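You operate a simulated robot arm through the tools that you are given. There is no shell and no other tool. Be economical: measure what you need, move in short steps, check, and stop when the job is done.

You run a simulated two-armed robot. Do the job below in one go: nothing can be reset, and whatever is moved stays where it is left.

Task
Press the left plus button two times. Push the middle clear drawer shut. Switch the blue switch on. Put the 49 mm small block from the top of the front bench on the top of the middle bench and the 52 mm small block on the top of the dryer. Put two of the leather rolls from the top of the middle bench on the top of the grey cabinet. Take the weight and leave it on the upper middle right shelf of the near side rack. Stack the jar that says "Talc" from the top of the far side table on top of the jar that says "Grease". Do these in any order. Set down upright: weight.

The check looks at the end state, three seconds after you hand in, the way a careful person would. Anything else that was tipped, shoved, dropped, spilled or broken makes it a failure.

Robot
Two 7-joint arms with fingered hands on one trunk, on a base that drives. Base frame: it is fixed to the floor where the robot stands at the start and does not move with it; the origin is under the middle of the robot, x ahead of it, y to its left, z up. Lengths are in mm, angles in degrees, forces in N, time in s.
The left shoulder is at the start at [26, 92, 1286], the right one opposite. With the tool pointing down near the work surface each hand reaches from about 100 to 420 mm from the robot's upright axis, wherever it stands, measured 20 degrees to its own side. Places, roughly: blue switch [500, 1700, 900]; jar [2500, 2250, 750]; leather roll (5x5x4 cm) [1600, 1300, 900]; left plus button [500, 100, 1000]; middle clear drawer [500, 1400, 900]; small block [500, 1500, 750]; top of the dryer [600, -2400, 1600]; top of the grey cabinet [3600, -1400, 800]; top of the middle bench [1300, 600, 900]; upper middle right shelf of the near side rack [2600, 3400, 1200]; weight (9x6x7 cm) [1600, 1000, 900]. Payload 2.1 kg a hand.
The tool frame of a hand sits at the grasp point between the pads (the TCP): z along the fingers, y along the line on which they close. The tips reach 20 mm beyond it. Largest opening 68 mm; the body of the gripper starts 23 mm behind the TCP. The gripper is a hand of 5 fingers: y runs from the thumb to the fingers, the wrist lies at [-10, -79, -131] in the tool frame, and closing takes about 1.5 s.
Orientation is told as [roll, pitch, yaw] about the base's x, y, z axes, in that order, counted from this pose: with the fingers straight down and the wrist toward the robot, the tool's x, y and z point along [0, 1, 0], [1, 0, 0] and [0, 0, -1] of the base frame.

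Tools
- The arms move only by the tool play_rows. It takes "left_commands", "right_commands" or both (then of equal length, played together; a hand with none holds still); each is a list of rows, each a list of 6 numbers: the turn, a rotation vector about the tool's x, y, z in degrees, then the shift along the tool's x, y, z in mm. In form: [[ax, ay, az, x, y, z], ...]. A call has 1 to 10 rows; each row shifts and turns the commanded pose from where the row before left it, along the tool's axes as they then stand. "left_grip" and "right_grip" are, for a hand that has rows, the gripper command, from -1 (shut) to 1 (fully open), values between in proportion, set as the call begins (left out, the last holds). A row lasts 0.2 s, in which the tool goes at most 50 mm and 8.6 degrees; a call with a longer step from one row to the next is refused whole, and so is a gripper value outside its range. Where a pose cannot be reached the arm comes as near as it can. A force on the tool above 40 N (or 10 N above the force at the start of the call, whichever is more), or a blocked arm, ends the call early, and 0.2 s more pass. Each finger travels about 153 mm/s and halts on what it meets, pressing with about 29 N; the grip force reading is that of the motor and also rises with nothing between the fingers. The clock runs only during rows and for 0.2 s after the last one: add rows that do not move to give the fingers time. The reply holds the time, the measured pose of the TCP, the force on the tool along the base axes, the opening and the grip force, in the units named above and with some noise, with the torque about the TCP (base axes, N m) and any sound that the robot's microphone picked up.
- Cameras (640 x 400 px; columns grow to the right, rows downward): "scene" is now at [107.5, 31.7, 1454.5]; the picture's right is [0.33, -0.94, 0.00], its down [-0.41, -0.14, -0.90] and it looks along [0.85, 0.30, -0.44] (base axes); focal length 248 px, centre (320, 200). "left" rides on the left gripper at [-54, -58, -72] in its tool frame; the picture's right is [-0.57, -0.39, 0.73], its down [0.73, -0.64, 0.23] and it looks along [0.38, 0.66, 0.65] (tool axes); focal length 226 px, centre (320, 200). "right" rides on the right gripper at [54, -58, -72] in its tool frame; the picture's right is [-0.57, 0.39, -0.73], its down [-0.73, -0.64, 0.23] and it looks along [-0.38, 0.66, 0.65] (tool axes); focal length 226 px, centre (320, 200). There is no depth. A picture from a camera that has moved, and an enlarged one, comes with that camera's place and axes in the base frame and with its lens.
- get_image(camera): a new picture of that camera. The clock stands still meanwhile.
- lift_body(by): slides the trunk up (or, below 0, down) by that many mm; the arms and the scene camera ride with it, the base frame stays. It gives what a move gives, with no picture.
- roll_base(legs): drives the robot by 1 to 6 legs, each [ahead, left, turn to the left] in mm, mm and degrees, along the robot's own axes; the way and the turn of a leg run together, so that a leg with both is an arc; at most 1500 mm and 180 degrees a leg. The arms and the cameras ride along, it lands a little off, and it stops where it bumps. It gives what a move gives.
- finger_targets(index, middle, ring, little, thumb_bend, thumb_turn, hand): sets how far each is bent, from 0 (flat) to 1 (curled in); at 0.3 the hand is open as for a grip, at 0.7 the pads meet at the TCP. One left out holds its place. A second passes; each finger stops where it meets its share of the squeeze, and holds until it gets a number again. A gripper value or a shape takes the hand back. It gives what a move gives, with no picture; readings hold the bend of each and the force on index, middle, ring, little, thumb and palm. thumb_turn goes from beside the hand (0) to across from the fingers (1), as for a grip.
- set_grasp(shape, hand): the hand has 5 fingers and takes this shape, open, in about a second: jaw (thumb against the fingers, like two jaws); tri (thumb and two fingers); tip (a fingertip pinch); poke (one finger out to press); point (the index stretched); flat (the hand flat); cup (the hand cupped); fist (a fist). The gripper value then closes the fingers along that shape, each until it touches; the sizes above hold for jaw. It gives what a move gives, with no picture.
- aim_head(pan, tilt): turns the head with the scene camera to pan (to the left, within 86 degrees either way) and tilt (down, from -29 to 69), counted from straight ahead of the robot. It gives what a move gives.
- enlarge(camera, box): a new picture of the part [left, top, right, bottom] of that camera's present view, enlarged. The clock stands still meanwhile.
- hand_in(): hands the job in; it is judged then, once.

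Work in short steps. Places have to be worked out from the pictures, the camera data and where the tool is seen: move nearer, look again, correct. Check each grasp and each placing, and mend what went wrong. You have 217 turns and 212 pictures in all, those below and enlarged ones among them. Open the grippers and draw the arms clear of the work before you hand the job in, unless the task says otherwise.

The tools are called after ">>>" by a JSON object that holds its "op" and its "data". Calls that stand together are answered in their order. play_rows: Moves the arms, as the interface text tells. Its arguments: {"type":"object","properties":{"left_commands":{"type":"array","items":{"type":"array","items":{"type":"number"}}},"left_grip":{"type":"number"},"right_commands":{"type":"array","items":{"type":"array","items":{"type":"number"}}},"right_grip":{"type":"number"}},"required":[]} The other tools are called the same way: lift_body (by) slides the trunk up or down; set_grasp (shape, hand) gives the hand a shape; finger_targets (index, middle, ring, little, thumb_bend, thumb_turn, hand) moves the fingers one by one; roll_base (legs) drives the base; aim_head (pan, tilt) turns the head that bears the scene camera; get_image (camera) takes a picture; enlarge (camera, box) takes an enlarged picture of a part of a camera's view; hand_in () hands the job in.

At the start:

```text
clock: 0.0
left_eef_pos: [281.7, 227.8, 1280.8]
left_ee_rot: [0.0, 0.0, 0.0]
left_wrist_force: [0.0, -0.6, 0.3]
left_wrist_torque: [0.0, 0.03, 0.07]
left_grip_width: 67.6
left_grasp_force: 0.1
left_shape: jaw
left_bend: [0.3, 0.3, 0.3, 0.3, 0.3, 0.98]
left_finger forces: [0.0, 0.0, 0.1, 0.0, 0.0, 0.0]
right_eef_pos: [347.0, -45.8, 1316.9]
right_ee_rot: [0.0, 0.1, 0.0]
right_wrist_force: [0.2, 0.1, 0.9]
right_wrist_torque: [0.0, -0.01, 0.0]
right_grip_width: 67.5
right_grasp_force: 0.0
right_shape: jaw
right_bend: [0.3, 0.3, 0.3, 0.3, 0.3, 0.98]
right_finger forces: [0.0, 0.0, 0.1, 0.0, 0.1, 0.0]
trunk travel left (down, up): [-525.0, 379.0]
robot x, y, heading: [-0.9, 4.0, -0.2]
head pan, tilt: [19.3, 25.9]
```

scene: 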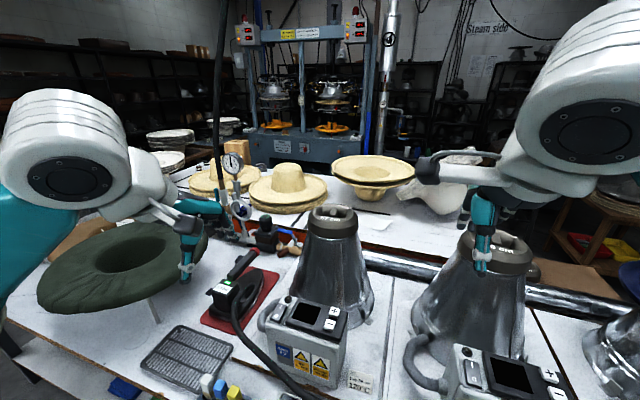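
right: 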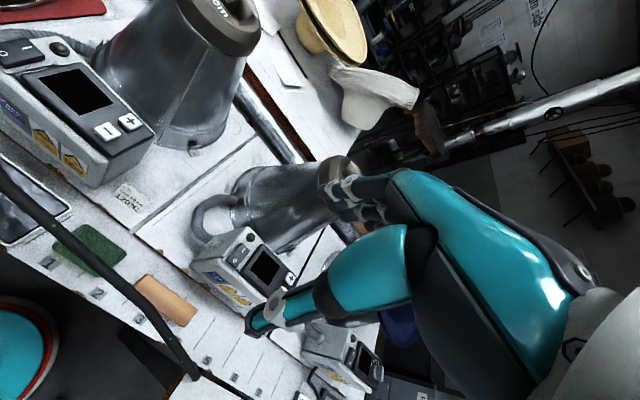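
left: 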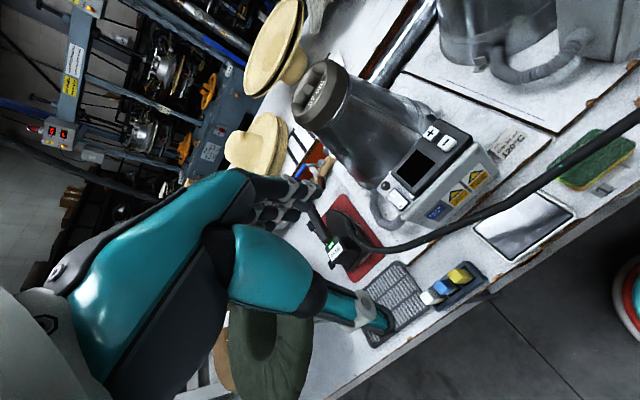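

I see several steam-kettle control units; the left plus is on the leftmost one near [500,100]. I look straight at it first.

>>> {"op": "aim_head", "data": {"pan": 0, "tilt": 45}}

>>> {"op": "get_image", "data": {"camera": "scene"}}

>>> {"op": "aim_head", "data": {"pan": 75, "tilt": 30}}

>>> {"op": "get_image", "data": {"camera": "scene"}}

```text
clock: 0.8
left_eef_pos: [282.7, 227.3, 1280.5]
left_ee_rot: [0.0, 0.0, 0.1]
left_wrist_force: [-0.6, 0.5, -0.6]
left_wrist_torque: [-0.02, 0.02, -0.01]
left_grip_width: 67.7
left_grasp_force: 0.1
left_shape: jaw
left_bend: [0.3, 0.3, 0.3, 0.3, 0.3, 0.98]
left_finger forces: [0.0, 0.0, 0.0, 0.1, 0.0, 0.0]
right_eef_pos: [349.1, -45.2, 1316.6]
right_ee_rot: [0.0, 0.0, 0.0]
right_wrist_force: [0.1, -0.1, 0.3]
right_wrist_torque: [0.01, 0.0, 0.0]
right_grip_width: 67.8
right_grasp_force: 0.1
right_shape: jaw
right_bend: [0.3, 0.3, 0.3, 0.3, 0.3, 0.98]
right_finger forces: [0.0, 0.0, 0.0, 0.0, 0.0, 0.0]
trunk travel left (down, up): [-525.0, 379.0]
robot x, y, heading: [0.7, 1.8, 0.2]
head pan, tilt: [0.0, 45.0]
```

```text
208 pictures are left
camera scene: at [102.2, 1.4, 1425.5], right [0.0, -1.0, 0.0], down [-0.71, 0.0, -0.71], along [0.71, 0.0, -0.71], focal length 248 px, centre (320, 200)
```

scene: 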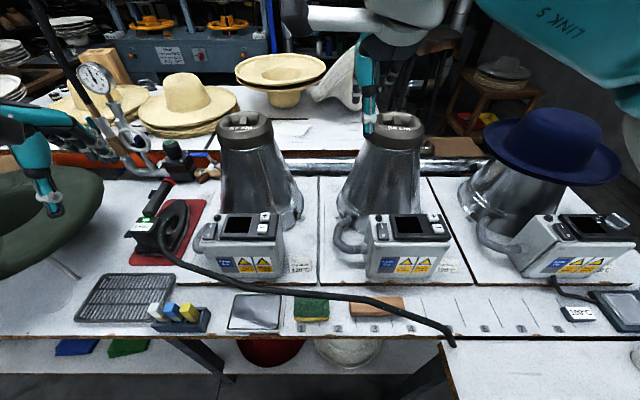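

```text
clock: 2.3
left_eef_pos: [283.0, 228.7, 1280.1]
left_ee_rot: [0.0, -0.1, 0.0]
left_wrist_force: [0.2, -0.1, 0.6]
left_wrist_torque: [0.02, 0.01, -0.02]
left_grip_width: 67.7
left_grasp_force: 0.1
left_shape: jaw
left_bend: [0.3, 0.3, 0.3, 0.3, 0.3, 0.98]
left_finger forces: [0.0, 0.0, 0.1, 0.1, 0.0, 0.0]
right_eef_pos: [348.0, -45.6, 1316.4]
right_ee_rot: [0.0, 0.0, -0.1]
right_wrist_force: [1.1, 0.3, -0.3]
right_wrist_torque: [0.04, -0.02, 0.0]
right_grip_width: 67.5
right_grasp_force: 0.1
right_shape: jaw
right_bend: [0.3, 0.3, 0.3, 0.3, 0.3, 0.98]
right_finger forces: [0.0, 0.1, 0.1, 0.1, 0.1, 0.1]
trunk travel left (down, up): [-525.0, 379.0]
robot x, y, heading: [-0.3, 1.7, 0.1]
head pan, tilt: [75.0, 30.0]
```

```text
207 pictures are left
camera scene: at [44.3, 88.7, 1448.0], right [0.97, -0.26, 0.0], down [-0.13, -0.48, -0.87], along [0.22, 0.84, -0.5], focal length 248 px, centre (320, 200)
```

scene: 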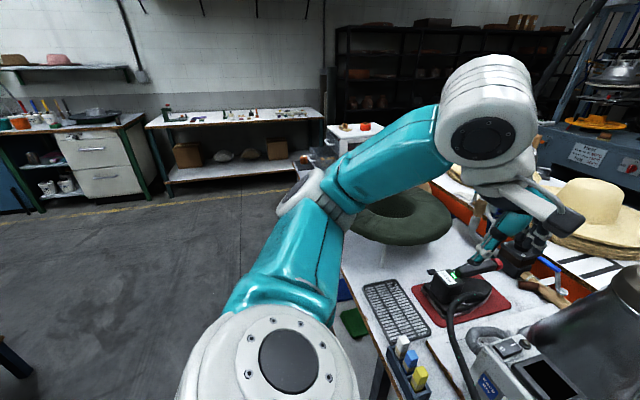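

Now zoom in on the left unit's buttons from the head-on view, plus set the left hand to poke.

>>> {"op": "aim_head", "data": {"pan": 15, "tilt": 48}}

>>> {"op": "enlarge", "data": {"camera": "scene", "box": [220, 130, 420, 255]}}

>>> {"op": "set_grasp", "data": {"hand": "left", "shape": "poke"}}

>>> {"op": "get_image", "data": {"camera": "left"}}

```text
clock: 3.6
left_eef_pos: [282.6, 227.9, 1280.2]
left_ee_rot: [0.0, -0.1, -0.1]
left_wrist_force: [-0.2, -0.4, 0.4]
left_wrist_torque: [-0.04, 0.0, 0.0]
left_grip_width: 67.7
left_grasp_force: 0.0
left_shape: jaw
left_bend: [0.3, 0.3, 0.3, 0.3, 0.3, 0.98]
left_finger forces: [0.0, 0.0, 0.1, 0.0, 0.1, 0.1]
right_eef_pos: [348.5, -45.8, 1316.7]
right_ee_rot: [0.0, 0.1, -0.1]
right_wrist_force: [-0.1, 0.4, -0.6]
right_wrist_torque: [0.01, 0.03, -0.01]
right_grip_width: 67.5
right_grasp_force: 0.1
right_shape: jaw
right_bend: [0.3, 0.3, 0.3, 0.3, 0.3, 0.98]
right_finger forces: [0.1, 0.0, 0.0, 0.0, 0.1, 0.1]
trunk travel left (down, up): [-525.0, 379.0]
robot x, y, heading: [0.7, 1.6, -0.0]
head pan, tilt: [15.0, 48.0]
```

```text
3.20 times, centred on (320, 192) of scene
camera zoom: at [97.0, 21.8, 1421.3], right [0.26, -0.97, 0.0], down [-0.72, -0.19, -0.67], along [0.65, 0.17, -0.74], focal length 792 px, centre (320, 224)
```

zoom: 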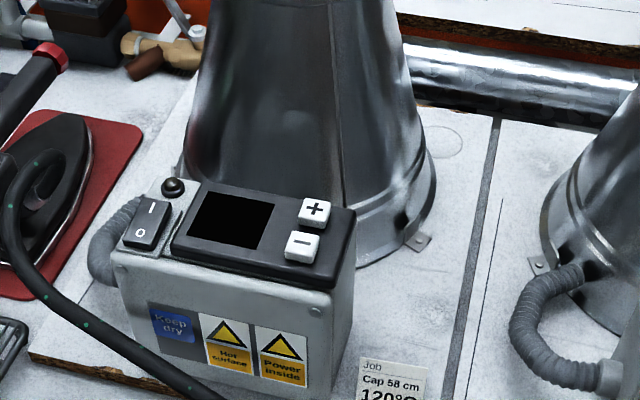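

```text
clock: 4.5
left_eef_pos: [282.8, 228.2, 1280.3]
left_ee_rot: [0.1, 0.0, 0.0]
left_wrist_force: [-0.9, 0.4, 0.1]
left_wrist_torque: [0.01, 0.01, -0.01]
left_grip_width: 0.0
left_grasp_force: 0.1
left_shape: poke
left_bend: [0.7, 0.7, 0.99, 0.99, 1.0, 1.0]
left_finger forces: [0.1, 0.0, 0.0, 0.0, 0.0, 0.0]
right_eef_pos: [348.0, -44.5, 1318.4]
right_ee_rot: [0.0, 0.0, 0.0]
right_wrist_force: [-0.4, -0.8, -0.5]
right_wrist_torque: [-0.02, 0.07, -0.02]
right_grip_width: 67.6
right_grasp_force: 0.1
right_shape: jaw
right_bend: [0.3, 0.3, 0.3, 0.3, 0.3, 0.98]
right_finger forces: [0.0, 0.0, 0.1, 0.0, 0.0, 0.0]
trunk travel left (down, up): [-525.0, 379.0]
robot x, y, heading: [0.5, 0.8, 0.2]
head pan, tilt: [15.0, 48.0]
```

```text
205 pictures are left
camera left: at [224.6, 173.0, 1352.0], right [-0.39, -0.57, -0.73], down [-0.64, 0.73, -0.23], along [0.66, 0.38, -0.65], focal length 226 px, centre (320, 200)
```

left: 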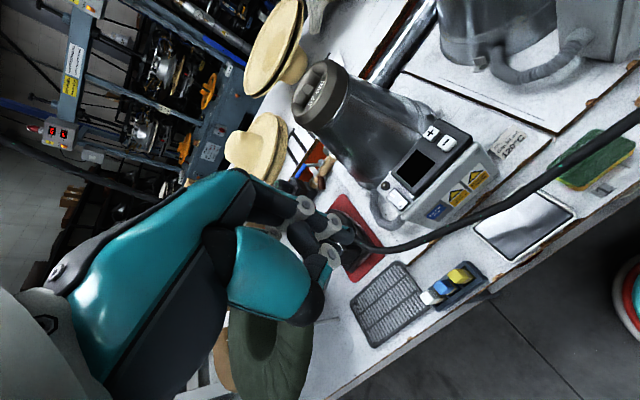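

Triangulated, plus lies near [478,128,995]. I move the left fingertip above it.

>>> {"op": "play_rows", "data": {"left_commands": [[0, 0, 0, -16.7, 32.5, 30], [0, 0, 0, -16.7, 32.5, 30], [0, 0, 0, -16.7, 32.5, 30], [0, 0, 0, -16.7, 32.5, 30], [0, 0, 0, -16.7, 32.5, 30], [0, 0, 0, -16.7, 32.5, 30], [0, 0, 0, 0, 0, 0]]}}

>>> {"op": "get_image", "data": {"camera": "left"}}

>>> {"op": "enlarge", "data": {"camera": "scene", "box": [220, 130, 420, 255]}}

```text
clock: 6.1
left_eef_pos: [479.8, 125.2, 1098.3]
left_ee_rot: [0.1, 0.0, 0.0]
left_wrist_force: [0.8, 1.2, 0.1]
left_wrist_torque: [0.0, 0.0, 0.0]
left_grip_width: 0.2
left_grasp_force: 0.0
left_shape: poke
left_bend: [0.7, 0.7, 0.99, 0.99, 1.0, 1.0]
left_finger forces: [0.0, 0.0, 0.0, 0.0, 0.0, 0.0]
right_eef_pos: [346.7, -45.8, 1317.4]
right_ee_rot: [0.0, 0.0, 0.0]
right_wrist_force: [-0.2, -0.7, 0.3]
right_wrist_torque: [0.0, 0.01, 0.0]
right_grip_width: 67.5
right_grasp_force: 0.1
right_shape: jaw
right_bend: [0.3, 0.3, 0.3, 0.3, 0.3, 0.98]
right_finger forces: [0.0, 0.0, 0.0, 0.0, 0.1, 0.0]
trunk travel left (down, up): [-525.0, 379.0]
robot x, y, heading: [-3.4, 1.3, 0.0]
head pan, tilt: [15.0, 48.0]
```

```text
204 pictures are left
camera left: at [420.8, 72.1, 1170.8], right [-0.39, -0.57, -0.73], down [-0.64, 0.73, -0.23], along [0.66, 0.38, -0.65], focal length 226 px, centre (320, 200)
```

left: 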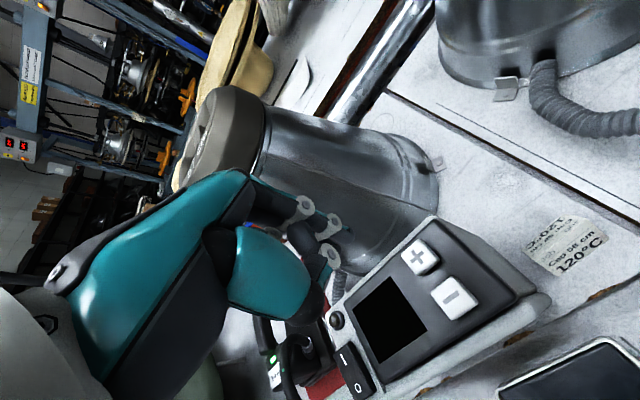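

```text
3.20 times, centred on (320, 192) of scene
camera zoom: at [97.0, 21.7, 1421.2], right [0.26, -0.97, 0.0], down [-0.72, -0.19, -0.67], along [0.65, 0.17, -0.74], focal length 792 px, centre (320, 224)
```

zoom: 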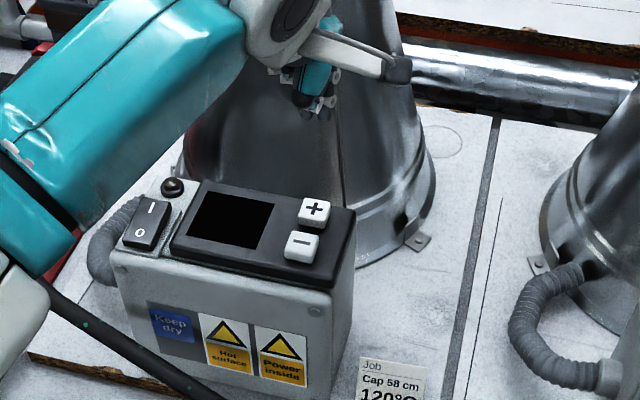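

The readings show index and middle both at 0.7; I curl the middle and look close at the fingertip.

>>> {"op": "finger_targets", "data": {"hand": "left", "index": 0.55, "middle": 1.0, "ring": 1.0, "little": 1.0, "thumb_bend": 1.0}}

>>> {"op": "enlarge", "data": {"camera": "left", "box": [220, 160, 460, 310]}}

>>> {"op": "enlarge", "data": {"camera": "scene", "box": [270, 130, 370, 193]}}

```text
clock: 7.1
left_eef_pos: [478.5, 126.3, 1099.4]
left_ee_rot: [-0.1, -0.1, 0.0]
left_wrist_force: [0.4, 0.0, -1.0]
left_wrist_torque: [-0.02, -0.01, -0.03]
left_grip_width: 9.9
left_grasp_force: 0.1
left_shape: fingers
left_bend: [0.41, 1.0, 1.0, 1.0, 1.0, 1.0]
left_finger forces: [0.0, 0.0, 0.1, 0.0, 0.1, 0.0]
right_eef_pos: [348.0, -45.3, 1315.7]
right_ee_rot: [0.0, -0.1, 0.0]
right_wrist_force: [-0.8, 0.0, -0.1]
right_wrist_torque: [0.01, 0.0, -0.04]
right_grip_width: 67.7
right_grasp_force: 0.0
right_shape: jaw
right_bend: [0.3, 0.3, 0.3, 0.3, 0.3, 0.98]
right_finger forces: [0.1, 0.1, 0.1, 0.1, 0.0, 0.0]
trunk travel left (down, up): [-525.0, 379.0]
robot x, y, heading: [-0.5, -0.7, -0.1]
head pan, tilt: [15.0, 48.0]
```

```text
2.67 times, centred on (340, 235) of left
camera zoom: at [420.7, 72.3, 1171.1], right [-0.39, -0.57, -0.73], down [-0.64, 0.73, -0.23], along [0.66, 0.38, -0.65], focal length 603 px, centre (267, 107)
```

zoom: 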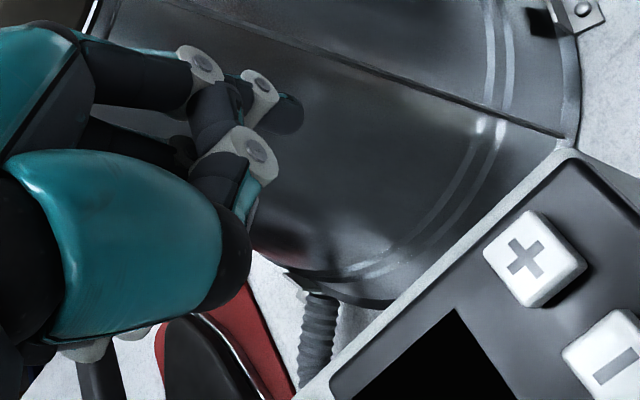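

```text
6.35 times, centred on (320, 162) of scene
camera zoom: at [97.0, 21.6, 1421.2], right [0.26, -0.97, 0.0], down [-0.72, -0.19, -0.67], along [0.65, 0.17, -0.74], focal length 1572 px, centre (320, 444)
```

zoom: 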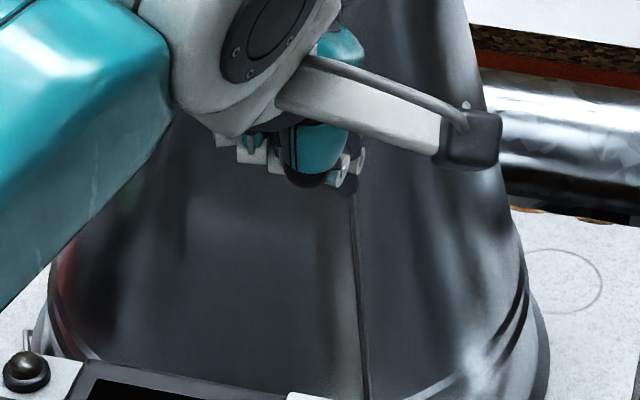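

Index tip estimated at about TCP+[23,-7,-14]. I shift so the tip sits over plus and descend to ~20 mm above it.

>>> {"op": "play_rows", "data": {"left_commands": [[0, 0, 0, 4, -12, 0], [0, 0, 0, 4, -12, 15], [0, 0, 0, 0, 0, 20], [0, 0, 0, 0, 0, 20], [0, 0, 0, 0, 0, 0]]}}

>>> {"op": "enlarge", "data": {"camera": "left", "box": [220, 160, 460, 310]}}

>>> {"op": "enlarge", "data": {"camera": "scene", "box": [270, 150, 370, 213]}}

```text
clock: 8.3
left_eef_pos: [453.4, 134.6, 1044.1]
left_ee_rot: [-0.1, 0.0, 0.0]
left_wrist_force: [0.1, -0.2, 0.7]
left_wrist_torque: [0.0, 0.04, 0.01]
left_grip_width: 9.5
left_grasp_force: 0.0
left_shape: fingers
left_bend: [0.41, 1.0, 1.0, 1.0, 0.99, 1.0]
left_finger forces: [0.0, 0.0, 0.0, 0.1, 0.0, 0.0]
right_eef_pos: [347.5, -45.7, 1316.7]
right_ee_rot: [0.0, 0.0, 0.1]
right_wrist_force: [0.0, 0.5, 0.7]
right_wrist_torque: [-0.01, -0.01, -0.01]
right_grip_width: 67.5
right_grasp_force: 0.1
right_shape: jaw
right_bend: [0.3, 0.3, 0.3, 0.3, 0.3, 0.98]
right_finger forces: [0.0, 0.0, 0.1, 0.0, 0.1, 0.1]
trunk travel left (down, up): [-525.0, 379.0]
robot x, y, heading: [1.0, -1.5, 0.1]
head pan, tilt: [15.0, 48.0]
```

```text
2.67 times, centred on (340, 235) of left
camera zoom: at [395.5, 80.6, 1116.8], right [-0.39, -0.57, -0.73], down [-0.64, 0.73, -0.23], along [0.66, 0.38, -0.65], focal length 603 px, centre (267, 107)
```

zoom: 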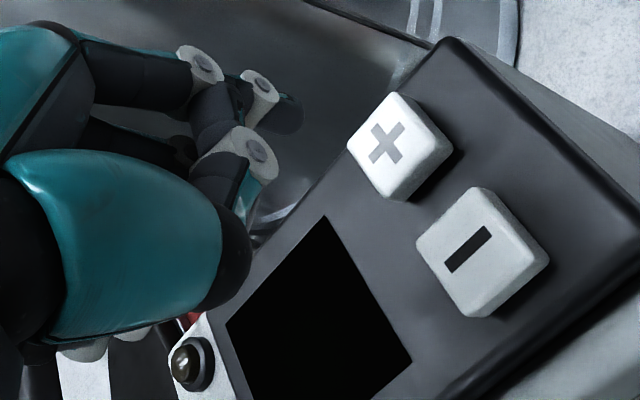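

```text
6.35 times, centred on (320, 182) of scene
camera zoom: at [97.0, 21.6, 1421.2], right [0.26, -0.97, 0.0], down [-0.72, -0.19, -0.67], along [0.65, 0.17, -0.74], focal length 1572 px, centre (320, 318)
```

zoom: 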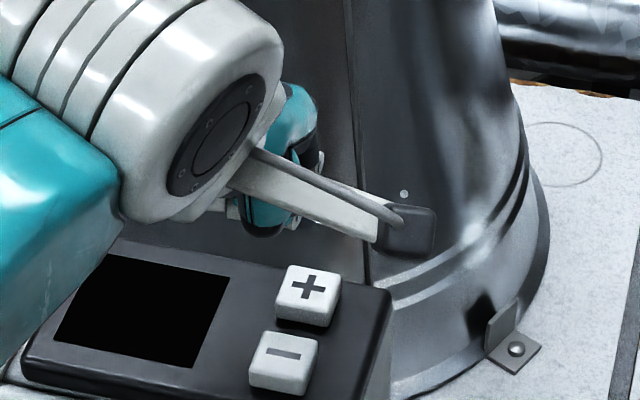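

Tip estimated right above plus, ~35 mm up. Descend 22 mm and look.

>>> {"op": "play_rows", "data": {"left_commands": [[0, 0, 0, 0, 0, 11], [0, 0, 0, 0, 0, 11], [0, 0, 0, 0, 0, 0]]}}

>>> {"op": "enlarge", "data": {"camera": "left", "box": [220, 160, 460, 310]}}

```text
clock: 9.1
left_eef_pos: [453.9, 135.3, 1023.7]
left_ee_rot: [0.0, 0.0, 0.0]
left_wrist_force: [0.0, -0.7, -0.9]
left_wrist_torque: [-0.04, 0.0, -0.02]
left_grip_width: 9.5
left_grasp_force: 0.1
left_shape: fingers
left_bend: [0.41, 1.0, 1.0, 1.0, 0.99, 1.0]
left_finger forces: [0.0, 0.0, 0.1, 0.1, 0.0, 0.0]
right_eef_pos: [348.6, -45.0, 1316.6]
right_ee_rot: [0.1, 0.0, 0.1]
right_wrist_force: [-0.1, -0.6, -0.1]
right_wrist_torque: [0.0, -0.03, 0.01]
right_grip_width: 67.9
right_grasp_force: 0.0
right_shape: jaw
right_bend: [0.3, 0.3, 0.3, 0.3, 0.3, 0.98]
right_finger forces: [0.0, 0.0, 0.0, 0.1, 0.1, 0.0]
trunk travel left (down, up): [-525.0, 379.0]
robot x, y, heading: [1.4, -2.1, -0.0]
head pan, tilt: [15.0, 48.0]
```

```text
2.67 times, centred on (340, 235) of left
camera zoom: at [395.3, 80.4, 1095.1], right [-0.39, -0.57, -0.73], down [-0.64, 0.73, -0.23], along [0.66, 0.38, -0.65], focal length 603 px, centre (267, 107)
```

zoom: 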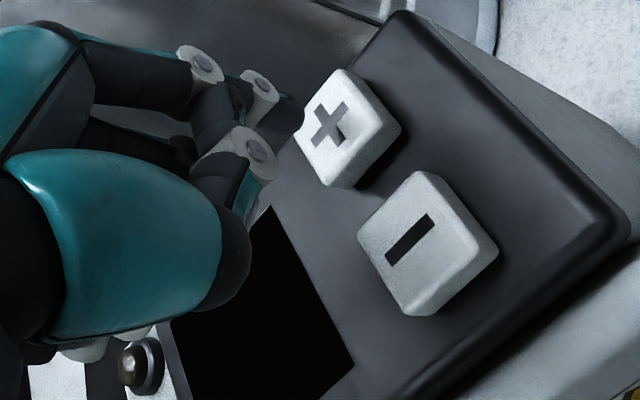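

The tip and button corner nearly coincide in view; I zoom further to see which is in front.

>>> {"op": "enlarge", "data": {"camera": "left", "box": [300, 180, 380, 230]}}

>>> {"op": "enlarge", "data": {"camera": "scene", "box": [280, 155, 360, 205]}}

>>> {"op": "get_image", "data": {"camera": "right"}}

```text
8.00 times, centred on (340, 205) of left
camera zoom: at [395.3, 80.4, 1095.1], right [-0.39, -0.57, -0.73], down [-0.64, 0.73, -0.23], along [0.66, 0.38, -0.65], focal length 1808 px, centre (160, 160)
```

zoom: 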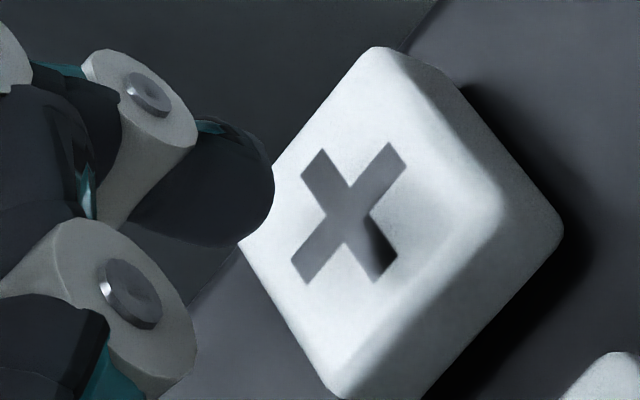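

```text
8.00 times, centred on (320, 180) of scene
camera zoom: at [97.0, 21.6, 1421.2], right [0.26, -0.97, 0.0], down [-0.72, -0.19, -0.67], along [0.65, 0.17, -0.74], focal length 1981 px, centre (320, 360)
```

zoom: 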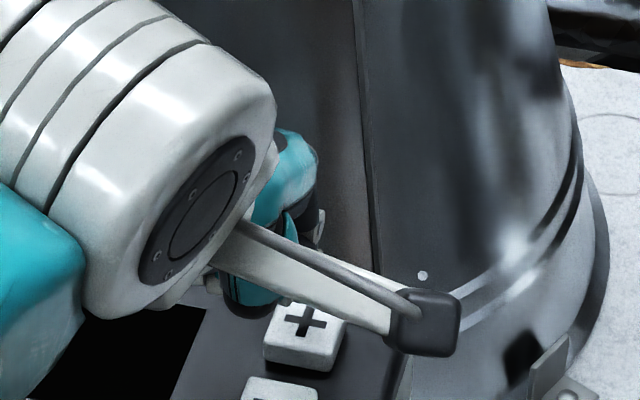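

```text
195 pictures are left
camera right: at [290.1, 8.4, 1389.9], right [0.39, -0.57, 0.73], down [-0.64, -0.73, -0.23], along [0.66, -0.38, -0.65], focal length 226 px, centre (320, 200)
```

right: 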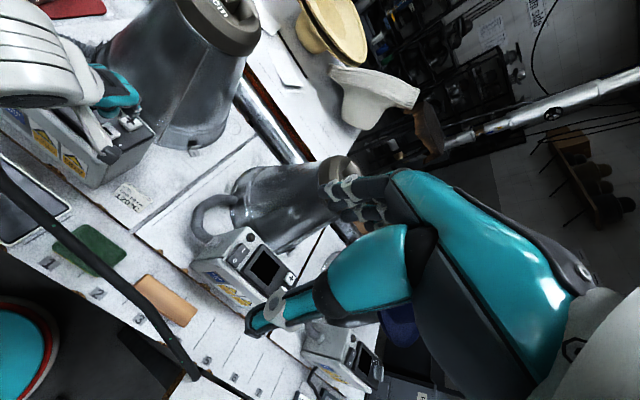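

The tip is in front of the button and will meet near its centre ~12 mm lower. I press down slowly.

>>> {"op": "play_rows", "data": {"left_commands": [[0, 0, 0, 0, 0, 4], [0, 0, 0, 0, 0, 4], [0, 0, 0, 0, 0, 2], [0, 0, 0, 0, 0, 2], [0, 0, 0, 0, 0, 0]]}}

>>> {"op": "enlarge", "data": {"camera": "left", "box": [300, 180, 380, 230]}}

```text
clock: 10.3
left_eef_pos: [454.3, 135.0, 1010.6]
left_ee_rot: [0.0, -0.1, 0.0]
left_wrist_force: [0.7, 0.9, 2.0]
left_wrist_torque: [-0.03, -0.06, -0.03]
left_grip_width: 9.4
left_grasp_force: 0.7
left_shape: fingers
left_bend: [0.41, 1.0, 1.0, 1.0, 0.99, 1.0]
left_finger forces: [1.6, 0.1, 0.0, 0.0, 0.0, 0.1]
right_eef_pos: [348.8, -43.8, 1318.2]
right_ee_rot: [0.1, 0.0, 0.1]
right_wrist_force: [0.3, 0.3, 0.1]
right_wrist_torque: [-0.01, 0.0, 0.01]
right_grip_width: 67.5
right_grasp_force: 0.0
right_shape: jaw
right_bend: [0.3, 0.3, 0.3, 0.3, 0.3, 0.98]
right_finger forces: [0.0, 0.1, 0.2, 0.1, 0.0, 0.0]
trunk travel left (down, up): [-525.0, 379.0]
robot x, y, heading: [3.4, -2.2, 0.1]
head pan, tilt: [15.0, 48.0]
```

```text
8.00 times, centred on (340, 205) of left
camera zoom: at [395.6, 80.5, 1083.3], right [-0.39, -0.57, -0.73], down [-0.64, 0.73, -0.23], along [0.66, 0.38, -0.65], focal length 1808 px, centre (160, 160)
```

zoom: 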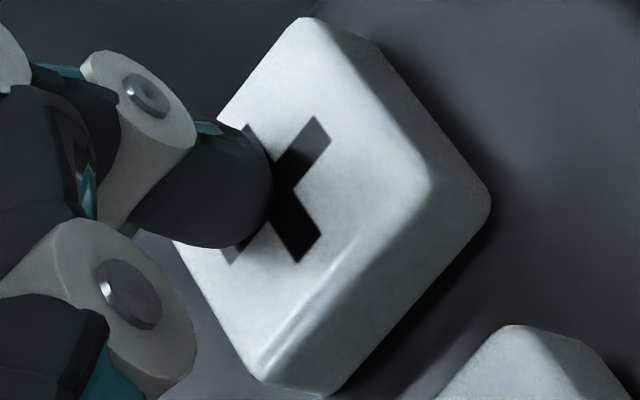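

Contact made (2 N). I press in small increments listening for a click, then retreat.

>>> {"op": "play_rows", "data": {"left_commands": [[0, 0, 0, 0, 0, 1], [0, 0, 0, 0, 0, 1], [0, 0, 0, 0, 0, 1], [0, 0, 0, 0, 0, 0]]}}

```text
clock: 11.3
left_eef_pos: [452.9, 135.6, 1007.3]
left_ee_rot: [-0.1, 0.0, 0.0]
left_wrist_force: [0.7, 0.4, 4.8]
left_wrist_torque: [-0.04, -0.15, -0.01]
left_grip_width: 9.4
left_grasp_force: 2.5
left_shape: fingers
left_bend: [0.41, 1.0, 1.0, 1.0, 0.99, 1.0]
left_finger forces: [5.2, 0.1, 0.0, 0.0, 0.0, 0.0]
right_eef_pos: [346.8, -46.2, 1317.0]
right_ee_rot: [0.0, -0.1, 0.0]
right_wrist_force: [-0.2, 0.6, 1.5]
right_wrist_torque: [-0.02, 0.0, 0.0]
right_grip_width: 67.8
right_grasp_force: 0.0
right_shape: jaw
right_bend: [0.3, 0.3, 0.3, 0.3, 0.3, 0.98]
right_finger forces: [0.0, 0.1, 0.1, 0.1, 0.0, 0.0]
trunk travel left (down, up): [-525.0, 379.0]
robot x, y, heading: [2.1, -0.0, -0.2]
head pan, tilt: [15.0, 48.0]
heard: click
```

Click heard: one press. I lift clear 6 mm (release) and check the panel before pressing again.

>>> {"op": "play_rows", "data": {"left_commands": [[0, 0, 0, 0, 0, -4], [0, 0, 0, 0, 0, -4], [0, 0, 0, 0, 0, 0], [0, 0, 0, 0, 0, 0]]}}

>>> {"op": "get_image", "data": {"camera": "left"}}

```text
clock: 12.3
left_eef_pos: [454.0, 135.7, 1014.7]
left_ee_rot: [0.0, 0.0, 0.1]
left_wrist_force: [0.5, 0.4, -0.4]
left_wrist_torque: [0.02, 0.01, 0.01]
left_grip_width: 9.2
left_grasp_force: 0.0
left_shape: fingers
left_bend: [0.41, 1.0, 1.0, 1.0, 0.99, 1.0]
left_finger forces: [0.0, 0.0, 0.1, 0.0, 0.0, 0.0]
right_eef_pos: [348.5, -45.8, 1317.4]
right_ee_rot: [0.0, 0.0, 0.1]
right_wrist_force: [0.5, -0.4, -0.2]
right_wrist_torque: [0.01, -0.02, -0.02]
right_grip_width: 67.5
right_grasp_force: 0.0
right_shape: jaw
right_bend: [0.3, 0.3, 0.3, 0.3, 0.3, 0.98]
right_finger forces: [0.1, 0.0, 0.0, 0.0, 0.0, 0.1]
trunk travel left (down, up): [-525.0, 379.0]
robot x, y, heading: [0.5, 0.5, -0.3]
head pan, tilt: [15.0, 48.0]
```

```text
193 pictures are left
camera left: at [395.5, 80.9, 1087.8], right [-0.39, -0.57, -0.73], down [-0.64, 0.73, -0.23], along [0.66, 0.38, -0.65], focal length 226 px, centre (320, 200)
```

left: 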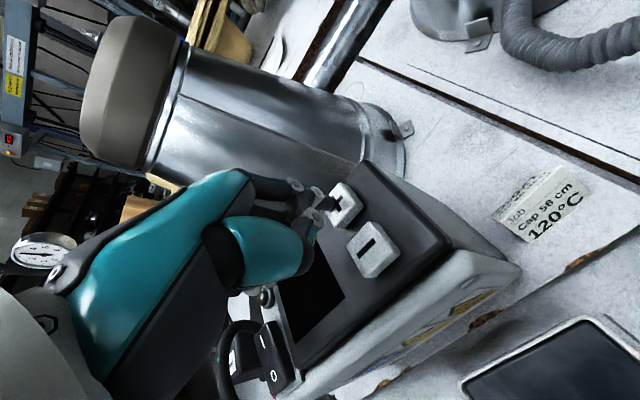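

Released cleanly. Second press, same depth.

>>> {"op": "play_rows", "data": {"left_commands": [[0, 0, 0, 0, 0, 4], [0, 0, 0, 0, 0, 2], [0, 0, 0, 0, 0, 1], [0, 0, 0, 0, 0, 1], [0, 0, 0, 0, 0, 0]]}}

```text
clock: 13.5
left_eef_pos: [453.0, 136.1, 1008.0]
left_ee_rot: [-0.1, 0.0, 0.0]
left_wrist_force: [-0.8, 0.6, 5.4]
left_wrist_torque: [-0.03, -0.15, 0.0]
left_grip_width: 9.3
left_grasp_force: 2.5
left_shape: fingers
left_bend: [0.41, 1.0, 1.0, 1.0, 0.99, 1.0]
left_finger forces: [5.4, 0.1, 0.1, 0.1, 0.0, 0.0]
right_eef_pos: [348.1, -46.4, 1317.0]
right_ee_rot: [-0.1, 0.0, 0.1]
right_wrist_force: [0.3, -0.7, -1.0]
right_wrist_torque: [-0.01, -0.01, -0.02]
right_grip_width: 67.6
right_grasp_force: 0.1
right_shape: jaw
right_bend: [0.3, 0.3, 0.3, 0.3, 0.3, 0.98]
right_finger forces: [0.0, 0.0, 0.0, 0.0, 0.0, 0.0]
trunk travel left (down, up): [-525.0, 379.0]
robot x, y, heading: [-2.7, 1.7, 0.0]
head pan, tilt: [15.0, 48.0]
heard: click
```

Second click. I retract the left arm to a tucked pose and restore the jaw shape; then look to the left.

>>> {"op": "play_rows", "data": {"left_commands": [[0, 0, 0, 0, 0, -20], [0, 0, 0, 0, 0, -40], [0, 0, 0, 5, -25, -40], [0, 0, 0, 5, -25, -40], [0, 0, 0, 10, -30, -30], [0, 0, 0, 10, -30, -30], [0, 0, 0, 20, -30, -30], [0, 0, 0, 20, -30, -30]]}}

>>> {"op": "set_grasp", "data": {"hand": "left", "shape": "jaw"}}

>>> {"op": "aim_head", "data": {"pan": 86, "tilt": 15}}

>>> {"op": "get_image", "data": {"camera": "scene"}}

>>> {"op": "aim_head", "data": {"pan": 50, "tilt": 15}}

>>> {"op": "get_image", "data": {"camera": "scene"}}

>>> {"op": "aim_head", "data": {"pan": -75, "tilt": 15}}

>>> {"op": "get_image", "data": {"camera": "scene"}}

```text
clock: 15.3
left_eef_pos: [283.7, 206.7, 1267.6]
left_ee_rot: [0.0, 0.0, 0.0]
left_wrist_force: [0.2, 0.7, -0.1]
left_wrist_torque: [0.03, 0.04, -0.01]
left_grip_width: 9.3
left_grasp_force: 0.0
left_shape: fingers
left_bend: [0.41, 1.0, 1.0, 1.0, 0.99, 1.0]
left_finger forces: [0.0, 0.0, 0.1, 0.1, 0.0, 0.0]
right_eef_pos: [347.1, -45.8, 1315.7]
right_ee_rot: [0.1, 0.1, 0.0]
right_wrist_force: [0.0, 0.2, -0.5]
right_wrist_torque: [0.01, 0.01, -0.01]
right_grip_width: 67.7
right_grasp_force: 0.1
right_shape: jaw
right_bend: [0.3, 0.3, 0.3, 0.3, 0.3, 0.98]
right_finger forces: [0.0, 0.0, 0.1, 0.0, 0.0, 0.0]
trunk travel left (down, up): [-525.0, 379.0]
robot x, y, heading: [1.6, 2.1, -0.1]
head pan, tilt: [15.0, 48.0]
```

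```text
clock: 16.2
left_eef_pos: [284.2, 205.6, 1268.9]
left_ee_rot: [0.1, 0.0, 0.1]
left_wrist_force: [0.5, 0.5, -0.6]
left_wrist_torque: [0.0, 0.01, 0.02]
left_grip_width: 67.5
left_grasp_force: 0.1
left_shape: jaw
left_bend: [0.3, 0.3, 0.3, 0.3, 0.3, 0.98]
left_finger forces: [0.0, 0.1, 0.1, 0.0, 0.1, 0.0]
right_eef_pos: [347.6, -44.7, 1317.8]
right_ee_rot: [0.0, 0.0, 0.0]
right_wrist_force: [1.0, -0.2, 1.2]
right_wrist_torque: [0.02, -0.01, 0.02]
right_grip_width: 67.7
right_grasp_force: 0.1
right_shape: jaw
right_bend: [0.3, 0.3, 0.3, 0.3, 0.3, 0.98]
right_finger forces: [0.0, 0.0, 0.0, 0.1, 0.0, 0.1]
trunk travel left (down, up): [-525.0, 379.0]
robot x, y, heading: [3.8, -2.5, -0.1]
head pan, tilt: [15.0, 48.0]
```

```text
clock: 17.6
left_eef_pos: [284.0, 206.3, 1267.5]
left_ee_rot: [0.0, 0.0, 0.0]
left_wrist_force: [0.1, -0.9, -0.3]
left_wrist_torque: [0.03, -0.02, 0.02]
left_grip_width: 67.6
left_grasp_force: 0.1
left_shape: jaw
left_bend: [0.3, 0.3, 0.3, 0.3, 0.3, 0.98]
left_finger forces: [0.0, 0.0, 0.1, 0.1, 0.0, 0.1]
right_eef_pos: [347.7, -45.2, 1317.1]
right_ee_rot: [0.0, 0.0, 0.0]
right_wrist_force: [0.3, -0.2, 0.3]
right_wrist_torque: [0.0, 0.05, 0.04]
right_grip_width: 67.5
right_grasp_force: 0.1
right_shape: jaw
right_bend: [0.3, 0.3, 0.3, 0.3, 0.3, 0.98]
right_finger forces: [0.1, 0.0, 0.0, 0.0, 0.1, 0.0]
trunk travel left (down, up): [-525.0, 379.0]
robot x, y, heading: [-0.5, -2.2, 0.1]
head pan, tilt: [85.9, 15.0]
```

```text
192 pictures are left
camera scene: at [27.5, 94.5, 1472.2], right [1.0, -0.07, 0.0], down [-0.02, -0.26, -0.97], along [0.07, 0.96, -0.26], focal length 248 px, centre (320, 200)
```

scene: 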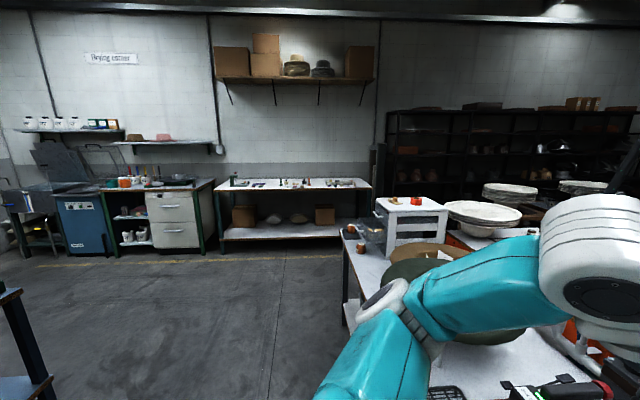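

```text
clock: 18.6
left_eef_pos: [284.7, 207.3, 1267.0]
left_ee_rot: [0.0, -0.1, 0.0]
left_wrist_force: [0.5, 0.7, 0.2]
left_wrist_torque: [-0.01, 0.02, -0.04]
left_grip_width: 67.6
left_grasp_force: 0.0
left_shape: jaw
left_bend: [0.3, 0.3, 0.3, 0.3, 0.3, 0.98]
left_finger forces: [0.1, 0.0, 0.0, 0.1, 0.0, 0.0]
right_eef_pos: [349.5, -45.4, 1318.5]
right_ee_rot: [0.0, 0.0, 0.0]
right_wrist_force: [0.3, -0.2, -0.3]
right_wrist_torque: [0.0, -0.03, 0.0]
right_grip_width: 67.7
right_grasp_force: 0.0
right_shape: jaw
right_bend: [0.3, 0.3, 0.3, 0.3, 0.3, 0.98]
right_finger forces: [0.0, 0.0, 0.0, 0.0, 0.0, 0.0]
trunk travel left (down, up): [-525.0, 379.0]
robot x, y, heading: [-0.9, 2.4, -0.1]
head pan, tilt: [50.0, 15.0]
```

```text
191 pictures are left
camera scene: at [80.8, 72.9, 1472.2], right [0.77, -0.64, 0.0], down [-0.17, -0.2, -0.97], along [0.62, 0.74, -0.26], focal length 248 px, centre (320, 200)
```

scene: 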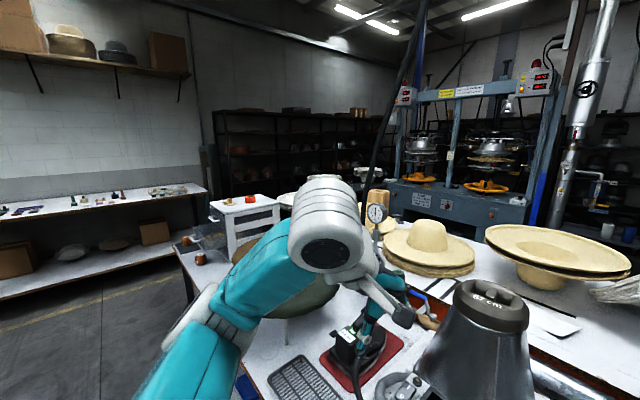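

```text
clock: 20.7
left_eef_pos: [284.4, 206.3, 1267.4]
left_ee_rot: [0.0, 0.1, 0.0]
left_wrist_force: [-0.2, 0.2, 0.2]
left_wrist_torque: [-0.01, 0.0, -0.03]
left_grip_width: 67.6
left_grasp_force: 0.0
left_shape: jaw
left_bend: [0.3, 0.3, 0.3, 0.3, 0.3, 0.98]
left_finger forces: [0.1, 0.1, 0.0, 0.1, 0.0, 0.0]
right_eef_pos: [348.2, -45.3, 1316.9]
right_ee_rot: [0.0, -0.1, 0.0]
right_wrist_force: [-0.1, -0.7, 0.0]
right_wrist_torque: [0.01, 0.02, 0.02]
right_grip_width: 67.6
right_grasp_force: 0.1
right_shape: jaw
right_bend: [0.3, 0.3, 0.3, 0.3, 0.3, 0.98]
right_finger forces: [0.1, 0.1, 0.1, 0.1, 0.0, 0.1]
trunk travel left (down, up): [-525.0, 379.0]
robot x, y, heading: [1.7, 1.7, -0.1]
head pan, tilt: [-75.0, 15.0]
```

```text
190 pictures are left
camera scene: at [45.1, -88.9, 1472.3], right [-0.97, -0.26, 0.0], down [-0.07, 0.25, -0.97], along [0.25, -0.93, -0.26], focal length 248 px, centre (320, 200)
```

scene: 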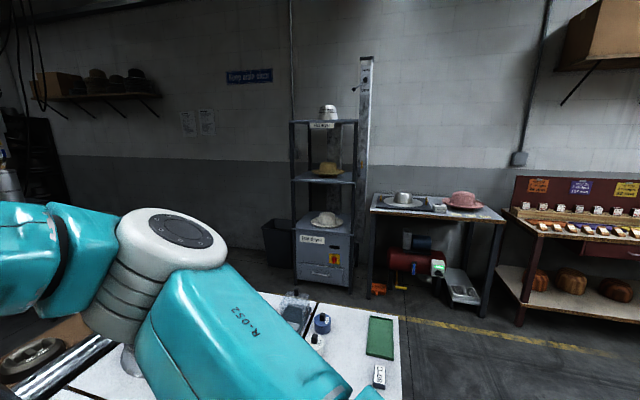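

The end of the front bench with a white drawer unit lies to the left. I strafe left 1300 mm along the bench front and look.

>>> {"op": "roll_base", "data": {"legs": [[0, 1300, 0]]}}

>>> {"op": "aim_head", "data": {"pan": 10, "tilt": 40}}

>>> {"op": "get_image", "data": {"camera": "scene"}}

>>> {"op": "get_image", "data": {"camera": "left"}}

```text
clock: 27.2
left_eef_pos: [274.7, 1506.3, 1266.7]
left_ee_rot: [0.1, 0.0, 0.6]
left_wrist_force: [0.0, -0.1, 0.3]
left_wrist_torque: [0.02, 0.0, 0.03]
left_grip_width: 67.6
left_grasp_force: 0.0
left_shape: jaw
left_bend: [0.3, 0.3, 0.3, 0.3, 0.3, 0.98]
left_finger forces: [0.0, 0.0, 0.0, 0.0, 0.0, 0.0]
right_eef_pos: [342.5, 1254.7, 1317.0]
right_ee_rot: [0.0, 0.0, 0.7]
right_wrist_force: [0.0, -0.2, 0.0]
right_wrist_torque: [-0.01, 0.02, -0.02]
right_grip_width: 67.4
right_grasp_force: 0.0
right_shape: jaw
right_bend: [0.3, 0.3, 0.3, 0.3, 0.3, 0.98]
right_finger forces: [0.0, 0.0, 0.0, 0.1, 0.0, 0.0]
trunk travel left (down, up): [-525.0, 379.0]
robot x, y, heading: [-5.3, 1299.5, 0.4]
head pan, tilt: [-75.0, 15.0]
```

```text
clock: 28.8
left_eef_pos: [275.2, 1506.0, 1267.3]
left_ee_rot: [0.0, -0.1, 0.6]
left_wrist_force: [-0.2, -0.7, -0.6]
left_wrist_torque: [0.0, -0.03, -0.01]
left_grip_width: 67.7
left_grasp_force: 0.1
left_shape: jaw
left_bend: [0.3, 0.3, 0.3, 0.3, 0.3, 0.98]
left_finger forces: [0.0, 0.0, 0.1, 0.0, 0.0, 0.0]
right_eef_pos: [342.1, 1256.0, 1317.7]
right_ee_rot: [0.0, -0.1, 0.4]
right_wrist_force: [0.8, 0.4, -0.4]
right_wrist_torque: [0.0, -0.05, 0.0]
right_grip_width: 67.6
right_grasp_force: 0.0
right_shape: jaw
right_bend: [0.3, 0.3, 0.3, 0.3, 0.3, 0.98]
right_finger forces: [0.0, 0.0, 0.0, 0.0, 0.0, 0.0]
trunk travel left (down, up): [-525.0, 379.0]
robot x, y, heading: [-4.4, 1298.5, 0.7]
head pan, tilt: [10.0, 40.0]
```

```text
189 pictures are left
camera scene: at [97.8, 1313.5, 1432.7], right [0.18, -0.98, 0.0], down [-0.63, -0.12, -0.77], along [0.75, 0.14, -0.64], focal length 248 px, centre (320, 200)
```

scene: 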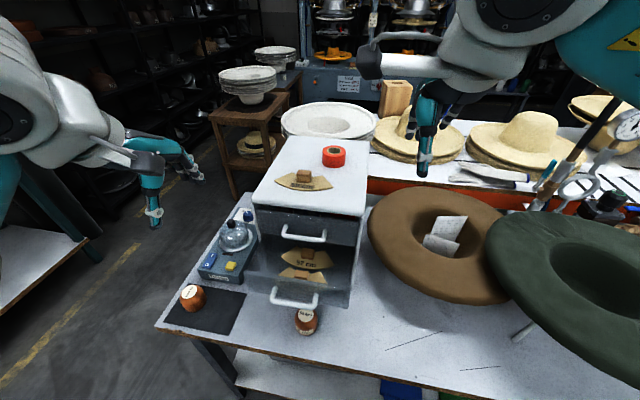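

```text
188 pictures are left
camera left: at [217.8, 1450.2, 1339.2], right [-0.38, -0.57, -0.73], down [-0.65, 0.73, -0.23], along [0.66, 0.38, -0.65], focal length 226 px, centre (320, 200)
```

left: 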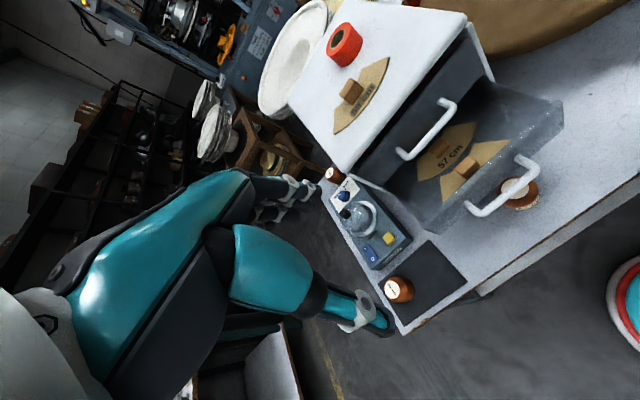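

I zoom on the blocks, drawer and switch panel.

>>> {"op": "enlarge", "data": {"camera": "scene", "box": [150, 190, 342, 310]}}

>>> {"op": "enlarge", "data": {"camera": "left", "box": [300, 150, 460, 310]}}

>>> {"op": "enlarge", "data": {"camera": "scene", "box": [260, 280, 360, 343]}}

```text
3.33 times, centred on (246, 250) of scene
camera zoom: at [97.8, 1313.5, 1432.7], right [0.18, -0.98, 0.0], down [-0.63, -0.12, -0.77], along [0.75, 0.14, -0.64], focal length 825 px, centre (567, 33)
```

zoom: 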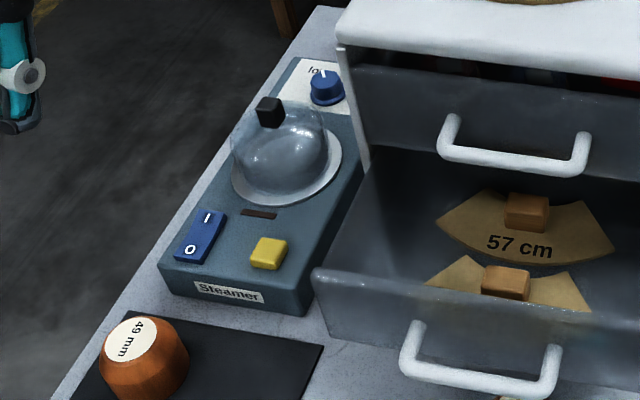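

```text
2.50 times, centred on (380, 230) of left
camera zoom: at [217.8, 1450.2, 1339.2], right [-0.38, -0.57, -0.73], down [-0.65, 0.73, -0.23], along [0.66, 0.38, -0.65], focal length 565 px, centre (170, 125)
```

zoom: 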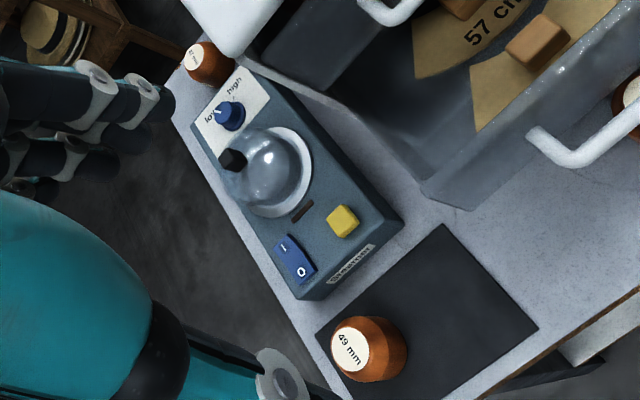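

```text
6.35 times, centred on (310, 312) of scene
camera zoom: at [97.8, 1313.5, 1432.7], right [0.18, -0.98, 0.0], down [-0.63, -0.12, -0.77], along [0.75, 0.14, -0.64], focal length 1572 px, centre (384, -508)
```

zoom: 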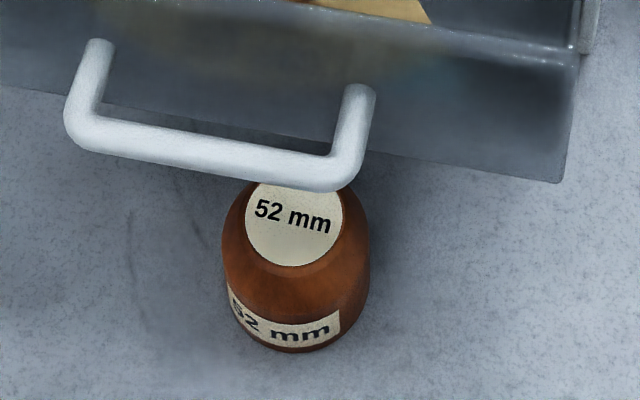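

Drawer handle is about [352,1419,905] with the 52 mm block right under its right part ([340,1388]). I'll push the handle with a single index finger at y≈1435, clear of the block. Shape the hand and go down to above first.

>>> {"op": "finger_targets", "data": {"hand": "left", "index": 0.55, "middle": 1.0, "ring": 1.0, "little": 1.0, "thumb_bend": 1.0}}

>>> {"op": "play_rows", "data": {"left_commands": [[0, 0, 0, -8, 3, 37], [0, 0, 0, -8, 3, 37], [0, 0, 0, -8, 3, 37], [0, 0, 0, -8, 3, 37], [0, 0, 0, -8, 3, 37], [0, 0, 0, -8, 3, 37], [0, 0, 0, -8, 3, 37], [0, 0, 0, -8, 3, 37], [0, 0, 0, 0, 0, 0]]}}

>>> {"op": "get_image", "data": {"camera": "left"}}

>>> {"op": "get_image", "data": {"camera": "scene"}}

```text
clock: 29.8
left_eef_pos: [274.6, 1505.1, 1267.0]
left_ee_rot: [0.0, 0.0, 0.7]
left_wrist_force: [-0.2, 0.3, -0.1]
left_wrist_torque: [-0.02, -0.01, -0.01]
left_grip_width: 3.9
left_grasp_force: 0.0
left_shape: fingers
left_bend: [0.48, 1.0, 1.0, 1.0, 0.92, 0.97]
left_finger forces: [0.0, 0.0, 0.0, 0.0, 0.0, 0.0]
right_eef_pos: [342.6, 1255.1, 1317.1]
right_ee_rot: [0.0, 0.0, 0.6]
right_wrist_force: [1.2, 0.5, -0.2]
right_wrist_torque: [0.01, 0.01, -0.01]
right_grip_width: 67.7
right_grasp_force: 0.1
right_shape: jaw
right_bend: [0.3, 0.3, 0.3, 0.3, 0.3, 0.98]
right_finger forces: [0.0, 0.0, 0.0, 0.1, 0.0, 0.1]
trunk travel left (down, up): [-525.0, 379.0]
robot x, y, heading: [-7.4, 1297.1, 0.5]
head pan, tilt: [10.0, 40.0]
```

```text
clock: 31.8
left_eef_pos: [299.4, 1443.2, 970.5]
left_ee_rot: [0.0, -0.1, 0.5]
left_wrist_force: [0.8, -0.5, 1.0]
left_wrist_torque: [-0.02, 0.01, -0.01]
left_grip_width: 4.3
left_grasp_force: 0.0
left_shape: fingers
left_bend: [0.48, 1.0, 1.0, 1.0, 0.92, 0.97]
left_finger forces: [0.0, 0.1, 0.0, 0.0, 0.0, 0.0]
right_eef_pos: [341.5, 1254.4, 1318.1]
right_ee_rot: [0.0, 0.0, 0.5]
right_wrist_force: [-0.8, 0.0, 0.2]
right_wrist_torque: [0.0, 0.02, -0.01]
right_grip_width: 67.5
right_grasp_force: 0.1
right_shape: jaw
right_bend: [0.3, 0.3, 0.3, 0.3, 0.3, 0.98]
right_finger forces: [0.1, 0.1, 0.0, 0.0, 0.1, 0.0]
trunk travel left (down, up): [-525.0, 379.0]
robot x, y, heading: [-9.5, 1295.1, 0.6]
head pan, tilt: [10.0, 40.0]
```

```text
184 pictures are left
camera left: at [241.8, 1387.5, 1042.9], right [-0.38, -0.57, -0.73], down [-0.65, 0.73, -0.23], along [0.66, 0.38, -0.65], focal length 226 px, centre (320, 200)
```

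left: 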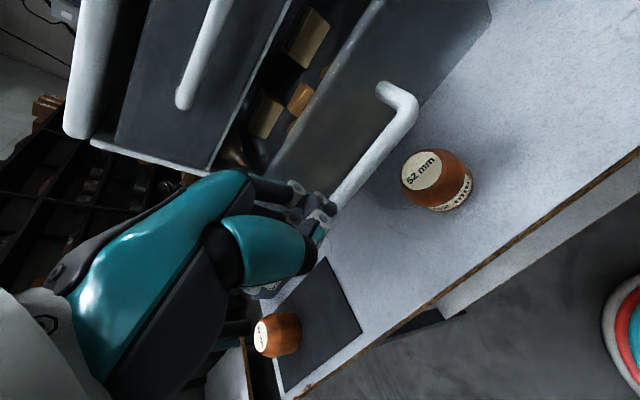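

```text
183 pictures are left
camera scene: at [97.7, 1313.6, 1432.7], right [0.18, -0.98, 0.0], down [-0.63, -0.12, -0.77], along [0.75, 0.14, -0.64], focal length 248 px, centre (320, 200)
```

scene: 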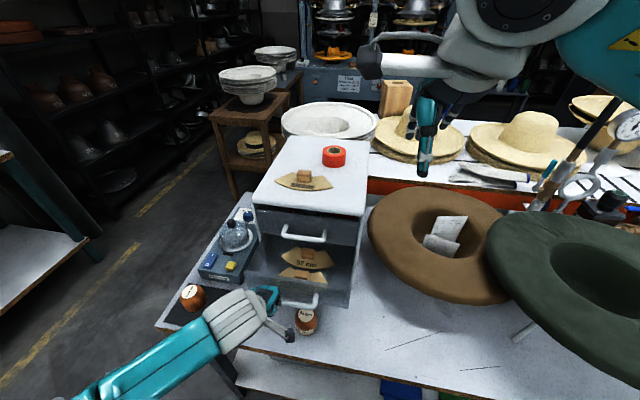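

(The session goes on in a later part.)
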